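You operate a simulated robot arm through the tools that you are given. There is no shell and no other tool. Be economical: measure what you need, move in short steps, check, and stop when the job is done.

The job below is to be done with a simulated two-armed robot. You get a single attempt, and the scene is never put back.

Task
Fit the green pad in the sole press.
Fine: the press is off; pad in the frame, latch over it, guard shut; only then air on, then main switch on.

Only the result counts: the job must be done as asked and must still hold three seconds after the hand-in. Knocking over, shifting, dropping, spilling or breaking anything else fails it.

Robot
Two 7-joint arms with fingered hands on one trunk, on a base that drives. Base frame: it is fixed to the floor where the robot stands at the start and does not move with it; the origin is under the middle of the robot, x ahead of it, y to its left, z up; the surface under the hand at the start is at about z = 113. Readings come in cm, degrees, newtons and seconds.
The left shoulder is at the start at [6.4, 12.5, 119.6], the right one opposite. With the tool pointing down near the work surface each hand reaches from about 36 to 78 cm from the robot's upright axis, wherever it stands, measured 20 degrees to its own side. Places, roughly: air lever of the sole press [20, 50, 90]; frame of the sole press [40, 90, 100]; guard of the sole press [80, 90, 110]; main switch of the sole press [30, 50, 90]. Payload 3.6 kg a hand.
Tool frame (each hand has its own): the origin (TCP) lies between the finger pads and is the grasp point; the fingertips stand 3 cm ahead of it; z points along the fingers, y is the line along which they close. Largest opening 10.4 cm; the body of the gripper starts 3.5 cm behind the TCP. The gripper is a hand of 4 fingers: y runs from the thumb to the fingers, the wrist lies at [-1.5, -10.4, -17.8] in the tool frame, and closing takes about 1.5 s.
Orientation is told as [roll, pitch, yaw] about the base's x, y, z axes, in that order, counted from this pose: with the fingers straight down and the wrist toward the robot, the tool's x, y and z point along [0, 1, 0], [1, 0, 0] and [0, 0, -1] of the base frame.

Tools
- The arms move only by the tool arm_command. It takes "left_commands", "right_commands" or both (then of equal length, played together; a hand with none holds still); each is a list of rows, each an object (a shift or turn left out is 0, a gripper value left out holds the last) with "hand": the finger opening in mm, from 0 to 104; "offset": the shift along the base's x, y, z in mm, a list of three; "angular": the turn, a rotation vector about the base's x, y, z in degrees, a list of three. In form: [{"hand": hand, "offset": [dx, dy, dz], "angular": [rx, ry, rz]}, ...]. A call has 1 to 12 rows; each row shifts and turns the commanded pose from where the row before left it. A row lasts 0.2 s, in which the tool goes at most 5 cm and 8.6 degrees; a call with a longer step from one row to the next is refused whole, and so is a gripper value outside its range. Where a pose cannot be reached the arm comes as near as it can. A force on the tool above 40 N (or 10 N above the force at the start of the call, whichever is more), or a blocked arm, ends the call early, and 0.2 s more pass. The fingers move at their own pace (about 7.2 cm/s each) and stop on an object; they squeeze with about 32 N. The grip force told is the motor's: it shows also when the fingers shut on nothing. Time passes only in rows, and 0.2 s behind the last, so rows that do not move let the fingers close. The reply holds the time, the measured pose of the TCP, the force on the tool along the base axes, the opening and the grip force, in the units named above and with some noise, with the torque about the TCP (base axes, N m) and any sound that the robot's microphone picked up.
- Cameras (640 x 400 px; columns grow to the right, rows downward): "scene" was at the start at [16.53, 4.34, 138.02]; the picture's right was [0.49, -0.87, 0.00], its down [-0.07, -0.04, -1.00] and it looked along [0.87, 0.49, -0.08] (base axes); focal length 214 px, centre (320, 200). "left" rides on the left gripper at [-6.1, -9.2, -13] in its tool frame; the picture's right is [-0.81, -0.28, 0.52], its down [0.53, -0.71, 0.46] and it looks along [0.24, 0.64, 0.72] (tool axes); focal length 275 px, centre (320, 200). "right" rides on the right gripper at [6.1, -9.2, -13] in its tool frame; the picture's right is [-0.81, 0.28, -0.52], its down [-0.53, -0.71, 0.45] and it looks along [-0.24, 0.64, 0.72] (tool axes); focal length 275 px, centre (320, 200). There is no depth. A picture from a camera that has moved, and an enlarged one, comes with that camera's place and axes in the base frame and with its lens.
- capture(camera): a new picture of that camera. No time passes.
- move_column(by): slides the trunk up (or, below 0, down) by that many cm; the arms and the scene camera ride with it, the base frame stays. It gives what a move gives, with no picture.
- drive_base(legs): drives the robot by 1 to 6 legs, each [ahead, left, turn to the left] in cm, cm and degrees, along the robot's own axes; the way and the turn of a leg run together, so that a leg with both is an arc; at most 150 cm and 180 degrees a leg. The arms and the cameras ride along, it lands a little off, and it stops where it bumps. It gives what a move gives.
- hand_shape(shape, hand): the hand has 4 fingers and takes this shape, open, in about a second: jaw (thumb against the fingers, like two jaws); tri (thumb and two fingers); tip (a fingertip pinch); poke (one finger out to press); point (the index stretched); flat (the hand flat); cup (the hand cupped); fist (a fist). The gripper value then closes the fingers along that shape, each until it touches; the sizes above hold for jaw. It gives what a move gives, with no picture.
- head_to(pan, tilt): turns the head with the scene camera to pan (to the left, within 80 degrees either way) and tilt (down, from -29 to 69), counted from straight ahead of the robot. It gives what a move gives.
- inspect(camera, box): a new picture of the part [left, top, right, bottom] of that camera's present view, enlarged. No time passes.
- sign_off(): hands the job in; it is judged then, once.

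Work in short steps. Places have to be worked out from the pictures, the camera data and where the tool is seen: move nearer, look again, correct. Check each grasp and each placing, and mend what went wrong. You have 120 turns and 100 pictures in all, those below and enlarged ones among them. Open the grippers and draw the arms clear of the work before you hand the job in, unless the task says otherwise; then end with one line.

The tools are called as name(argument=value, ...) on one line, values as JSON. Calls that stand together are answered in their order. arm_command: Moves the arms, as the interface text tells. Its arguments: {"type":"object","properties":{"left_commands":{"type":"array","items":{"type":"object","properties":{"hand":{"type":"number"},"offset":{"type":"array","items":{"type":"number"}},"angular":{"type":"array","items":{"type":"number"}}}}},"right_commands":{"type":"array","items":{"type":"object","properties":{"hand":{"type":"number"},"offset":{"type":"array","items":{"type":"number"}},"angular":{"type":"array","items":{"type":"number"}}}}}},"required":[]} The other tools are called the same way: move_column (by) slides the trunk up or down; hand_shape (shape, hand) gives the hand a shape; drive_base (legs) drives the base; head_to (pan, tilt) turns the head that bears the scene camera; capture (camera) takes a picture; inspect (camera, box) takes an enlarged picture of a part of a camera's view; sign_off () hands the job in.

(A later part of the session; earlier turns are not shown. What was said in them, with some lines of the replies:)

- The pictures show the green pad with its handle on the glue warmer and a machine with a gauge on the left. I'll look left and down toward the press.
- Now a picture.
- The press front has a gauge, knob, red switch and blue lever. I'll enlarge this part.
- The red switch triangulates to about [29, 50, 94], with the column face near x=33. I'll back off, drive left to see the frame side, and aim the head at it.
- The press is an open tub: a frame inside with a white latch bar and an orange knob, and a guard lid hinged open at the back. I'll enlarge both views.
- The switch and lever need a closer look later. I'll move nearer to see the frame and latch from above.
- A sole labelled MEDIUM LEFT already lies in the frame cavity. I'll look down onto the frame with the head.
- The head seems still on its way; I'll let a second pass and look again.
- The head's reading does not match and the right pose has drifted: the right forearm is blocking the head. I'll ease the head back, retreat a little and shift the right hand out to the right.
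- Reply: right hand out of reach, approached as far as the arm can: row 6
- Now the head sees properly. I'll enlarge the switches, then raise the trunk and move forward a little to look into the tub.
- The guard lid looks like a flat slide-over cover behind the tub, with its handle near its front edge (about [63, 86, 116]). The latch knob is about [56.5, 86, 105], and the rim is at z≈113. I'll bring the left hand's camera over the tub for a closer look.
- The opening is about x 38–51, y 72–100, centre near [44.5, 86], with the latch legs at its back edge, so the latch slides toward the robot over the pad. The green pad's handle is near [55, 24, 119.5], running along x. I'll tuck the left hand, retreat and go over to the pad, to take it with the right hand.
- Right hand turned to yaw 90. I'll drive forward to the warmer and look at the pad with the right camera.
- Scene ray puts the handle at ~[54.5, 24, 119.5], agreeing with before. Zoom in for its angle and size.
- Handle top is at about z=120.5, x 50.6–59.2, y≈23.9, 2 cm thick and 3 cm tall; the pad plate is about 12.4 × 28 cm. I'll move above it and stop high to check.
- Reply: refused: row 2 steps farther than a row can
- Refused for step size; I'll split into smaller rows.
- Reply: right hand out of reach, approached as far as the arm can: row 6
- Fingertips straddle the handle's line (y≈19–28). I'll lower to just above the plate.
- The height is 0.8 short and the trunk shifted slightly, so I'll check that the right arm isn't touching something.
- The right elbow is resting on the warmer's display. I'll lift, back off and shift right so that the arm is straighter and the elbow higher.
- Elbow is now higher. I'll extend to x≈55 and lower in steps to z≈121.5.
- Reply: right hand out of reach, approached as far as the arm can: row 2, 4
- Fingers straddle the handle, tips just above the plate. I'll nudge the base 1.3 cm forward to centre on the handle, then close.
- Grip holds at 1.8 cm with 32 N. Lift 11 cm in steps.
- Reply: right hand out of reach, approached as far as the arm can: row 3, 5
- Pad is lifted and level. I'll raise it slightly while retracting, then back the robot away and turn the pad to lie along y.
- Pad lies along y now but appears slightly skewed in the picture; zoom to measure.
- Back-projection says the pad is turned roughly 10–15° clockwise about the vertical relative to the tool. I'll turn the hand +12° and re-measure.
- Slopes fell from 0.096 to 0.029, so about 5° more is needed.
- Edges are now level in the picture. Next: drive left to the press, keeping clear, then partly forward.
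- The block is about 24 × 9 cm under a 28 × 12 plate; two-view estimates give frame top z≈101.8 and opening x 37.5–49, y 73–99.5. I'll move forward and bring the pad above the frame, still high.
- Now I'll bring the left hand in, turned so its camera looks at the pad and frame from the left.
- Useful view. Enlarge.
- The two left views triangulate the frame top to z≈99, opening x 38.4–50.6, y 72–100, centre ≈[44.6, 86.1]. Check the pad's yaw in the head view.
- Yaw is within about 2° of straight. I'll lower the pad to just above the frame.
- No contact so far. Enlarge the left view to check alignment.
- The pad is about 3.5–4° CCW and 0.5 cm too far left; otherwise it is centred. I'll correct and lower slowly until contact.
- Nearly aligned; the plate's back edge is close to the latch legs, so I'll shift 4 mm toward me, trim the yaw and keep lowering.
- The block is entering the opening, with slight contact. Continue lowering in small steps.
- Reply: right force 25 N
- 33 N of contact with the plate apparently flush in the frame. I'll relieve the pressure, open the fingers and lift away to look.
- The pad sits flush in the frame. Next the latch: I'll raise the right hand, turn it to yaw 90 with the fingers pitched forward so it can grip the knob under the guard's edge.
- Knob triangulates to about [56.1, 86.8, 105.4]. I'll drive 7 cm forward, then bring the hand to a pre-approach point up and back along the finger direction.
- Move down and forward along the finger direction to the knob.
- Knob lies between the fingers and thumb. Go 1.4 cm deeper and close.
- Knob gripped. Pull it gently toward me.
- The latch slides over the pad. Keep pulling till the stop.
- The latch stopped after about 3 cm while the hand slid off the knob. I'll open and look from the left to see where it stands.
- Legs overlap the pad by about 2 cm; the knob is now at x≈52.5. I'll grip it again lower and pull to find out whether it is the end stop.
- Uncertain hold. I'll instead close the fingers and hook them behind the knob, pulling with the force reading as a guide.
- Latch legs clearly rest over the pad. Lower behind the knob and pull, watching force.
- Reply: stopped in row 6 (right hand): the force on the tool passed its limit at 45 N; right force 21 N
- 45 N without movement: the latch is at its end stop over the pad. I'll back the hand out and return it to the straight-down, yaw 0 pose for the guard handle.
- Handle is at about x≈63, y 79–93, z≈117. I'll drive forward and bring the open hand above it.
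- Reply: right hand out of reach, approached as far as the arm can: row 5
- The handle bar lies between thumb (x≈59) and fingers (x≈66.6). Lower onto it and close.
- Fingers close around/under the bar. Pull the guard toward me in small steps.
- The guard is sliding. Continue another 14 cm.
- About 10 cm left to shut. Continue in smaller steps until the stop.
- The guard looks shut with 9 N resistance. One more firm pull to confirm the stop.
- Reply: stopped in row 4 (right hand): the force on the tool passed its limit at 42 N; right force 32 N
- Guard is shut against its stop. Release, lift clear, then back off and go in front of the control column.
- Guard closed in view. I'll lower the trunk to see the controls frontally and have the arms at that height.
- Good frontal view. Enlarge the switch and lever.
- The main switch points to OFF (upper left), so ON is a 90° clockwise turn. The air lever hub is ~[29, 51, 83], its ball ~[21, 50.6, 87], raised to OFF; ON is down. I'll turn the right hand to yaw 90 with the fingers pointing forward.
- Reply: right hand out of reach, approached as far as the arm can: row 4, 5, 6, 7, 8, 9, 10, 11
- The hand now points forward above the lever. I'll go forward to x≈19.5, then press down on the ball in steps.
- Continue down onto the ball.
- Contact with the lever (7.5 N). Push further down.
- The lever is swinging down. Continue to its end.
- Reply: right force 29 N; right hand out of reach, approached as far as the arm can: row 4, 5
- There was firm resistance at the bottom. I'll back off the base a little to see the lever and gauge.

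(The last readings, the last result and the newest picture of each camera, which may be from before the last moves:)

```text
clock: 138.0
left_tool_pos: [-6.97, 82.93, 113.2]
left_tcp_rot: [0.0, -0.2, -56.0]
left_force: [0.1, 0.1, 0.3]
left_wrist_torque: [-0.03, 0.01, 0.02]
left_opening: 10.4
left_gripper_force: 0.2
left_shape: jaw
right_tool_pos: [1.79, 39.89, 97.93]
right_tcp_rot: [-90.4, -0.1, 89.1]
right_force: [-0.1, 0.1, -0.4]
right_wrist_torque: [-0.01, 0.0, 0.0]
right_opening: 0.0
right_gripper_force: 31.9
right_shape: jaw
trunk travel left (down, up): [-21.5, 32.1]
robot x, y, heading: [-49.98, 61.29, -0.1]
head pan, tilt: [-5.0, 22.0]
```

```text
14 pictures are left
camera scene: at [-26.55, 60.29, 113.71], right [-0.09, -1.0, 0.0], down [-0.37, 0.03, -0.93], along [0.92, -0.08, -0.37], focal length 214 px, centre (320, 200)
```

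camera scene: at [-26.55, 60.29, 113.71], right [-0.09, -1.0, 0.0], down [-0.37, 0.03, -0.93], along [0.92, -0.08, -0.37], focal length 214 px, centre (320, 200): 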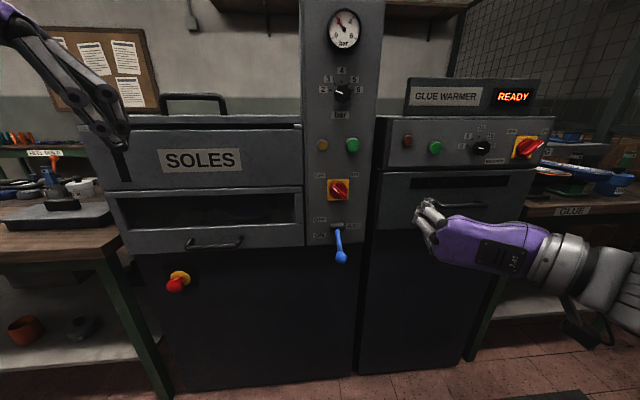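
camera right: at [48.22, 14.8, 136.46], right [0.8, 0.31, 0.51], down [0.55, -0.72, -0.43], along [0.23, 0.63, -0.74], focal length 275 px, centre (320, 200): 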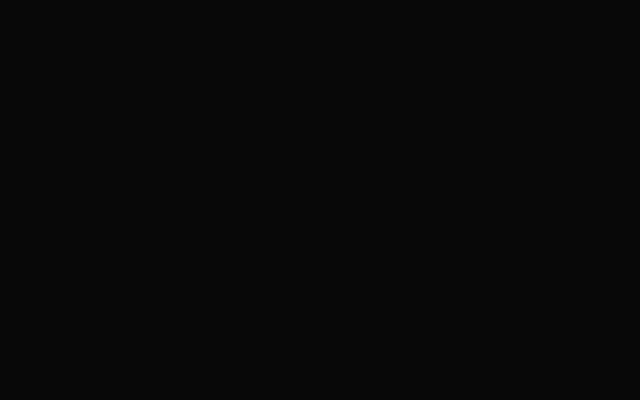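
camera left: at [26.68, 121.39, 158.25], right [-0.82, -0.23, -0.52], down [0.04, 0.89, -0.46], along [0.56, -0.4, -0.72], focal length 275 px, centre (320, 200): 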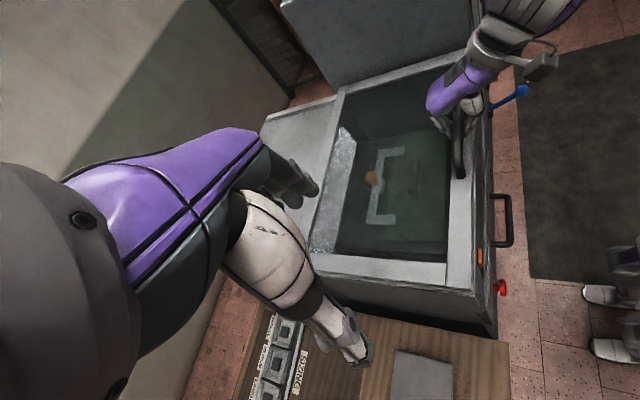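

Lever is down on ON and the gauge needle has risen. Now the main switch at ~[29, 50.3, 94]: I'll open the hand, roll it −45° about x to match the bar and line it up.

arm_command(right_commands=[{"hand": 60, "angular": [-8, 0, 0]}, {"angular": [-8, 0, 0]}, {"angular": [-8, 0, 0]}, {"angular": [-8, 0, 0]}, {"angular": [-8, 0, 0]}, {"angular": [-5, 0, 0]}, {"offset": [0, 35, -10]}, {"offset": [0, 35, -15]}, {"offset": [0, 34, -14]}, {}])

drive_base(legs=[[10, 0, 0]])

inspect(camera="scene", box=[270, 130, 470, 270])

```text
clock: 140.2
left_tool_pos: [-7.02, 82.78, 113.23]
left_tcp_rot: [0.1, -0.2, -56.1]
left_force: [0.2, 0.8, -0.4]
left_wrist_torque: [-0.04, -0.03, -0.01]
left_opening: 10.38
left_gripper_force: 0.0
left_shape: jaw
right_tool_pos: [2.57, 50.35, 94.4]
right_tcp_rot: [-91.4, 45.0, 88.5]
right_force: [-0.3, 0.6, 0.5]
right_wrist_torque: [-0.01, 0.04, 0.0]
right_opening: 5.98
right_gripper_force: 0.0
right_shape: jaw
right hand out of reach, approached as far as the arm can: row 8, 9
trunk travel left (down, up): [-21.5, 32.1]
robot x, y, heading: [-49.51, 61.35, -0.3]
head pan, tilt: [-5.0, 22.0]
```

```text
clock: 141.3
left_tool_pos: [2.95, 82.78, 113.22]
left_tcp_rot: [0.0, -0.1, -56.2]
left_force: [0.3, -1.1, -0.4]
left_wrist_torque: [0.01, -0.01, -0.02]
left_opening: 10.36
left_gripper_force: 0.0
left_shape: jaw
right_tool_pos: [12.58, 50.25, 94.27]
right_tcp_rot: [-91.3, 45.0, 88.7]
right_force: [0.5, 0.8, -0.2]
right_wrist_torque: [-0.05, -0.02, 0.01]
right_opening: 5.98
right_gripper_force: 0.0
right_shape: jaw
trunk travel left (down, up): [-21.5, 32.1]
robot x, y, heading: [-39.87, 61.26, -0.1]
head pan, tilt: [-5.0, 22.0]
```

```text
2.86 times, centred on (370, 200) of scene
camera zoom: at [-16.51, 60.24, 113.7], right [-0.09, -1.0, 0.0], down [-0.37, 0.03, -0.93], along [0.92, -0.08, -0.38], focal length 613 px, centre (177, 200)
```

zoom: 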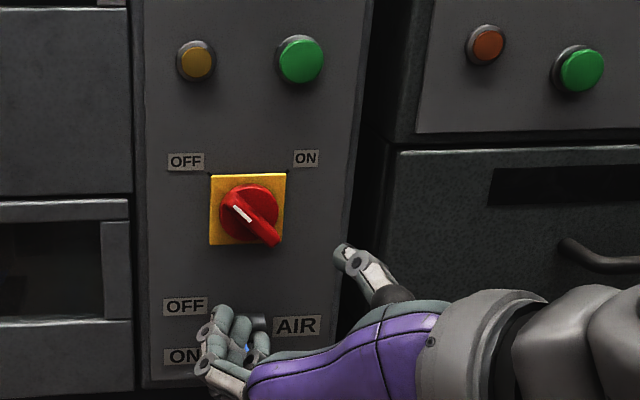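

Thumb upper right and fingers lower left straddle the bar line. Advance gently with a small correction.

arm_command(right_commands=[{"offset": [20, -2, -4]}, {"offset": [25, 0, -4]}, {"offset": [25, 0, 0]}, {"offset": [20, 0, 0]}, {"offset": [20, 0, 0]}, {"offset": [14, 0, 0]}, {}])

inspect(camera="scene", box=[270, 150, 430, 262])

```text
clock: 142.9
left_tool_pos: [2.95, 82.7, 113.25]
left_tcp_rot: [0.1, -0.3, -56.1]
left_force: [-0.6, -0.4, 0.0]
left_wrist_torque: [0.02, 0.0, -0.02]
left_opening: 10.38
left_gripper_force: 0.2
left_shape: jaw
right_tool_pos: [24.97, 50.07, 93.42]
right_tcp_rot: [-91.4, 45.0, 88.7]
right_force: [-0.5, 0.0, -1.0]
right_wrist_torque: [0.01, -0.02, -0.01]
right_opening: 5.97
right_gripper_force: 0.1
right_shape: jaw
trunk travel left (down, up): [-21.5, 32.1]
robot x, y, heading: [-39.79, 61.46, -0.4]
head pan, tilt: [-5.0, 22.0]
```

```text
3.57 times, centred on (350, 206) of scene
camera zoom: at [-16.61, 60.24, 113.72], right [-0.09, -1.0, 0.0], down [-0.37, 0.03, -0.93], along [0.92, -0.08, -0.37], focal length 766 px, centre (213, 179)
```

zoom: 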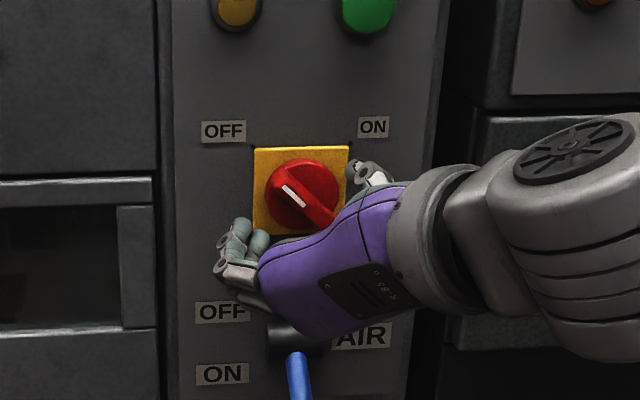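

Well centred on the bar. Advance 2 cm more and close.

arm_command(right_commands=[{"offset": [8, 0, 1]}, {"offset": [6, 0, 1]}, {"offset": [5, 0, 0]}, {}, {"hand": 0}, {}, {}, {}, {}, {}])

inspect(camera="scene", box=[270, 150, 430, 262])

```text
clock: 145.1
left_tool_pos: [2.89, 82.83, 113.23]
left_tcp_rot: [0.1, -0.2, -56.2]
left_force: [0.1, 1.0, -0.4]
left_wrist_torque: [0.01, 0.0, -0.01]
left_opening: 10.37
left_gripper_force: 0.1
left_shape: jaw
right_tool_pos: [26.7, 50.02, 93.76]
right_tcp_rot: [-91.5, 45.0, 88.5]
right_force: [1.5, 1.2, -0.7]
right_wrist_torque: [-0.05, 0.06, 0.01]
right_opening: 0.85
right_gripper_force: 31.9
right_shape: jaw
trunk travel left (down, up): [-21.5, 32.1]
robot x, y, heading: [-39.55, 61.71, 0.1]
head pan, tilt: [-5.0, 22.0]
```

```text
3.57 times, centred on (350, 206) of scene
camera zoom: at [-16.57, 60.26, 113.71], right [-0.09, -1.0, 0.0], down [-0.37, 0.03, -0.93], along [0.92, -0.08, -0.37], focal length 766 px, centre (213, 179)
```

zoom: 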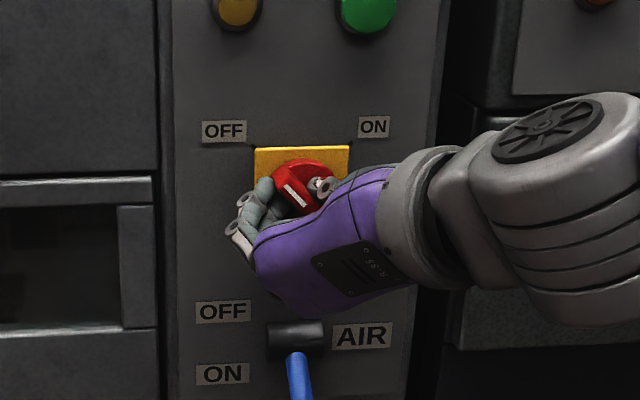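

Bar gripped. Turn 90° clockwise (+x) in steps.

arm_command(right_commands=[{"angular": [8, 0, 0]}, {"angular": [8, 0, 0]}, {"angular": [8, 0, 0]}, {"angular": [8, 0, 0]}, {"angular": [8, 0, 0]}, {"angular": [8, 0, 0]}, {"angular": [8, 0, 0]}, {"angular": [8, 0, 0]}, {"angular": [8, 0, 0]}, {"angular": [8, 0, 0]}, {"angular": [8, 0, 0]}, {}])

inspect(camera="scene", box=[270, 150, 430, 262])

```text
clock: 147.7
left_tool_pos: [2.91, 82.76, 113.17]
left_tcp_rot: [0.1, -0.2, -56.1]
left_force: [-0.1, -0.1, -0.4]
left_wrist_torque: [-0.01, 0.02, 0.0]
left_opening: 10.39
left_gripper_force: 0.0
left_shape: jaw
right_tool_pos: [26.76, 50.07, 93.75]
right_tcp_rot: [-89.3, -43.0, 88.5]
right_force: [-6.4, -0.7, -12.3]
right_wrist_torque: [-0.2, 0.25, -0.06]
right_opening: 0.8
right_gripper_force: 31.7
right_shape: jaw
trunk travel left (down, up): [-21.5, 32.1]
robot x, y, heading: [-40.07, 61.12, -0.3]
head pan, tilt: [-5.0, 22.0]
```

```text
3.57 times, centred on (350, 206) of scene
camera zoom: at [-16.57, 60.22, 113.7], right [-0.09, -1.0, 0.0], down [-0.37, 0.03, -0.93], along [0.92, -0.08, -0.37], focal length 766 px, centre (213, 179)
```

zoom: 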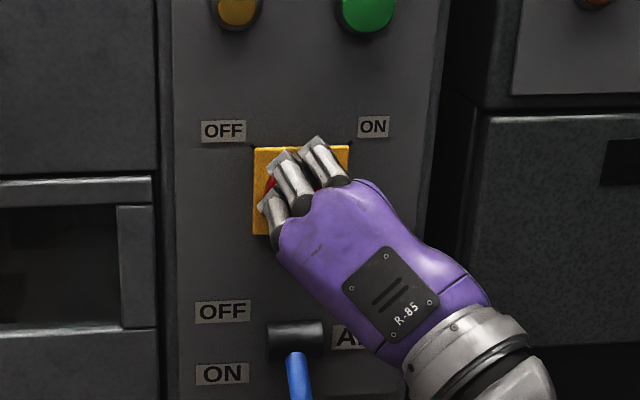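

Turned with some torque. Turn 3° more, open and withdraw straight back.

arm_command(right_commands=[{"angular": [3, 0, 0]}, {}, {"hand": 60}, {}, {}, {}, {}, {"offset": [-20, 0, 0]}, {"offset": [-30, 0, 0]}, {"offset": [-40, 0, 0]}, {"offset": [-30, 0, 0]}])

drive_base(legs=[[-15, 0, 0]])

capture(camera="scene")

```text
clock: 150.1
left_tool_pos: [2.89, 82.8, 113.27]
left_tcp_rot: [0.1, -0.2, -56.1]
left_force: [0.6, 0.3, -0.9]
left_wrist_torque: [0.03, 0.01, 0.03]
left_opening: 10.37
left_gripper_force: 0.0
left_shape: jaw
right_tool_pos: [14.78, 49.98, 93.61]
right_tcp_rot: [-89.2, -46.0, 88.5]
right_force: [-0.3, -0.2, -0.7]
right_wrist_torque: [0.01, -0.01, 0.0]
right_opening: 5.97
right_gripper_force: 0.1
right_shape: jaw
trunk travel left (down, up): [-21.5, 32.1]
robot x, y, heading: [-39.94, 61.21, 0.0]
head pan, tilt: [-5.0, 22.0]
```

```text
clock: 151.5
left_tool_pos: [-11.94, 82.66, 113.23]
left_tcp_rot: [0.1, -0.2, -56.3]
left_force: [-0.8, -0.1, -0.2]
left_wrist_torque: [0.0, -0.04, -0.01]
left_opening: 10.4
left_gripper_force: 0.0
left_shape: jaw
right_tool_pos: [-0.13, 49.88, 93.68]
right_tcp_rot: [-89.4, -45.9, 88.4]
right_force: [-1.0, -0.3, -0.3]
right_wrist_torque: [0.0, 0.01, -0.02]
right_opening: 5.93
right_gripper_force: 0.1
right_shape: jaw
trunk travel left (down, up): [-21.5, 32.1]
robot x, y, heading: [-54.91, 61.15, 0.1]
head pan, tilt: [-5.0, 22.0]
```

```text
9 pictures are left
camera scene: at [-31.64, 60.22, 113.73], right [-0.09, -1.0, 0.0], down [-0.37, 0.03, -0.93], along [0.92, -0.08, -0.37], focal length 214 px, centre (320, 200)
```

scene: 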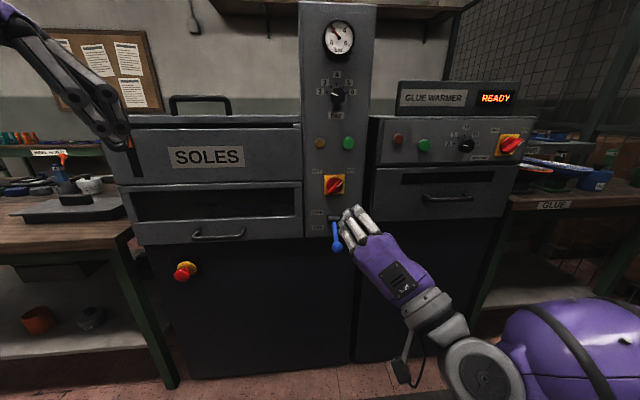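

inspect(camera="scene", box=[290, 10, 410, 260])

inspect(camera="scene", box=[300, 160, 370, 260])

```text
1.60 times, centred on (350, 135) of scene
camera zoom: at [-31.64, 60.22, 113.73], right [-0.09, -1.0, 0.0], down [-0.37, 0.03, -0.93], along [0.92, -0.08, -0.37], focal length 343 px, centre (272, 304)
```

zoom: 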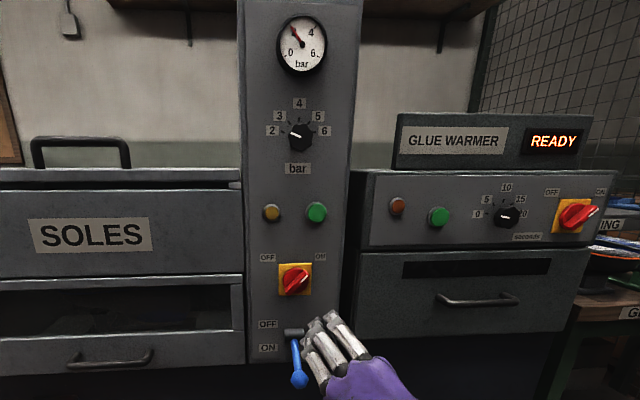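

```text
4.00 times, centred on (335, 210) of scene
camera zoom: at [-31.64, 60.22, 113.73], right [-0.09, -1.0, 0.0], down [-0.37, 0.03, -0.93], along [0.92, -0.08, -0.37], focal length 858 px, centre (260, 160)
```

zoom: 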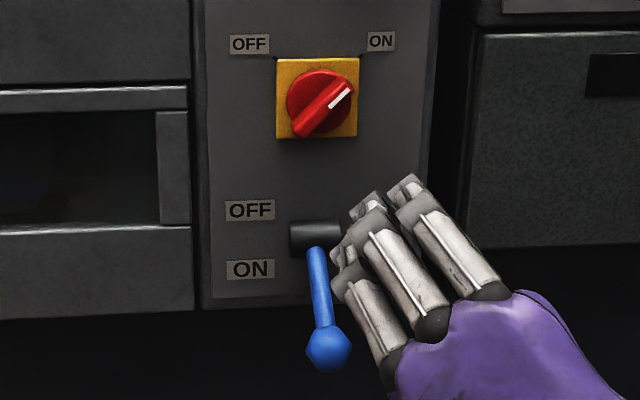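

Switch points to ON, the air lever is on ON, and the gauge shows pressure. A last check that the guard stayed shut: raise the trunk and look down.

move_column(by=30)

head_to(pan=15, tilt=30)

capture(camera="scene")

```text
clock: 154.5
left_tool_pos: [-11.91, 82.65, 143.17]
left_tcp_rot: [0.0, -0.1, -56.2]
left_force: [-0.1, 0.0, 0.1]
left_wrist_torque: [0.02, -0.02, 0.02]
left_opening: 10.35
left_gripper_force: 0.1
left_shape: jaw
right_tool_pos: [-0.13, 49.89, 123.5]
right_tcp_rot: [-89.2, -45.9, 88.3]
right_force: [-0.1, -0.2, -0.2]
right_wrist_torque: [-0.02, 0.0, 0.0]
right_opening: 5.94
right_gripper_force: 0.0
right_shape: jaw
trunk travel left (down, up): [-51.5, 2.1]
robot x, y, heading: [-54.61, 61.01, -0.3]
head pan, tilt: [-5.0, 22.0]
```

```text
clock: 155.3
left_tool_pos: [-12.01, 82.78, 143.27]
left_tcp_rot: [0.0, -0.1, -56.4]
left_force: [-0.6, 0.2, 0.5]
left_wrist_torque: [0.0, 0.01, 0.0]
left_opening: 10.37
left_gripper_force: 0.0
left_shape: jaw
right_tool_pos: [-0.03, 49.91, 123.7]
right_tcp_rot: [-89.4, -45.8, 88.4]
right_force: [0.3, 0.2, 0.1]
right_wrist_torque: [0.01, -0.04, 0.0]
right_opening: 5.95
right_gripper_force: 0.0
right_shape: jaw
trunk travel left (down, up): [-51.5, 2.1]
robot x, y, heading: [-54.78, 61.34, -0.1]
head pan, tilt: [15.0, 30.0]
```

```text
6 pictures are left
camera scene: at [-43.49, 63.41, 144.06], right [0.25, -0.97, 0.0], down [-0.48, -0.13, -0.87], along [0.84, 0.22, -0.5], focal length 214 px, centre (320, 200)
```

scene: 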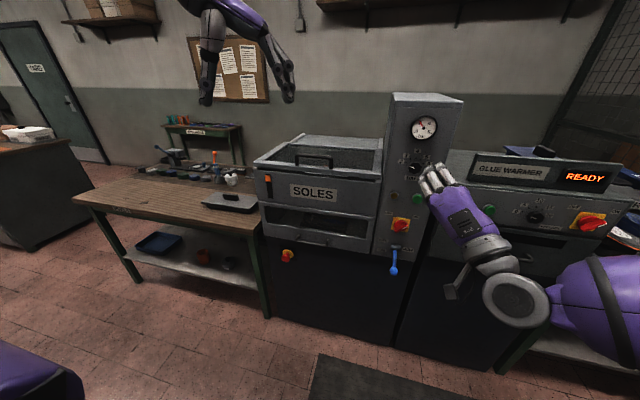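

The guard is shut flush, the switches are set, and both hands are open and clear. Hand in.

sign_off()

```text
The job is handed in.
```

The green pad is in the sole press frame with the latch over it and the guard shut. The air was then turned on, and the main switch after it.
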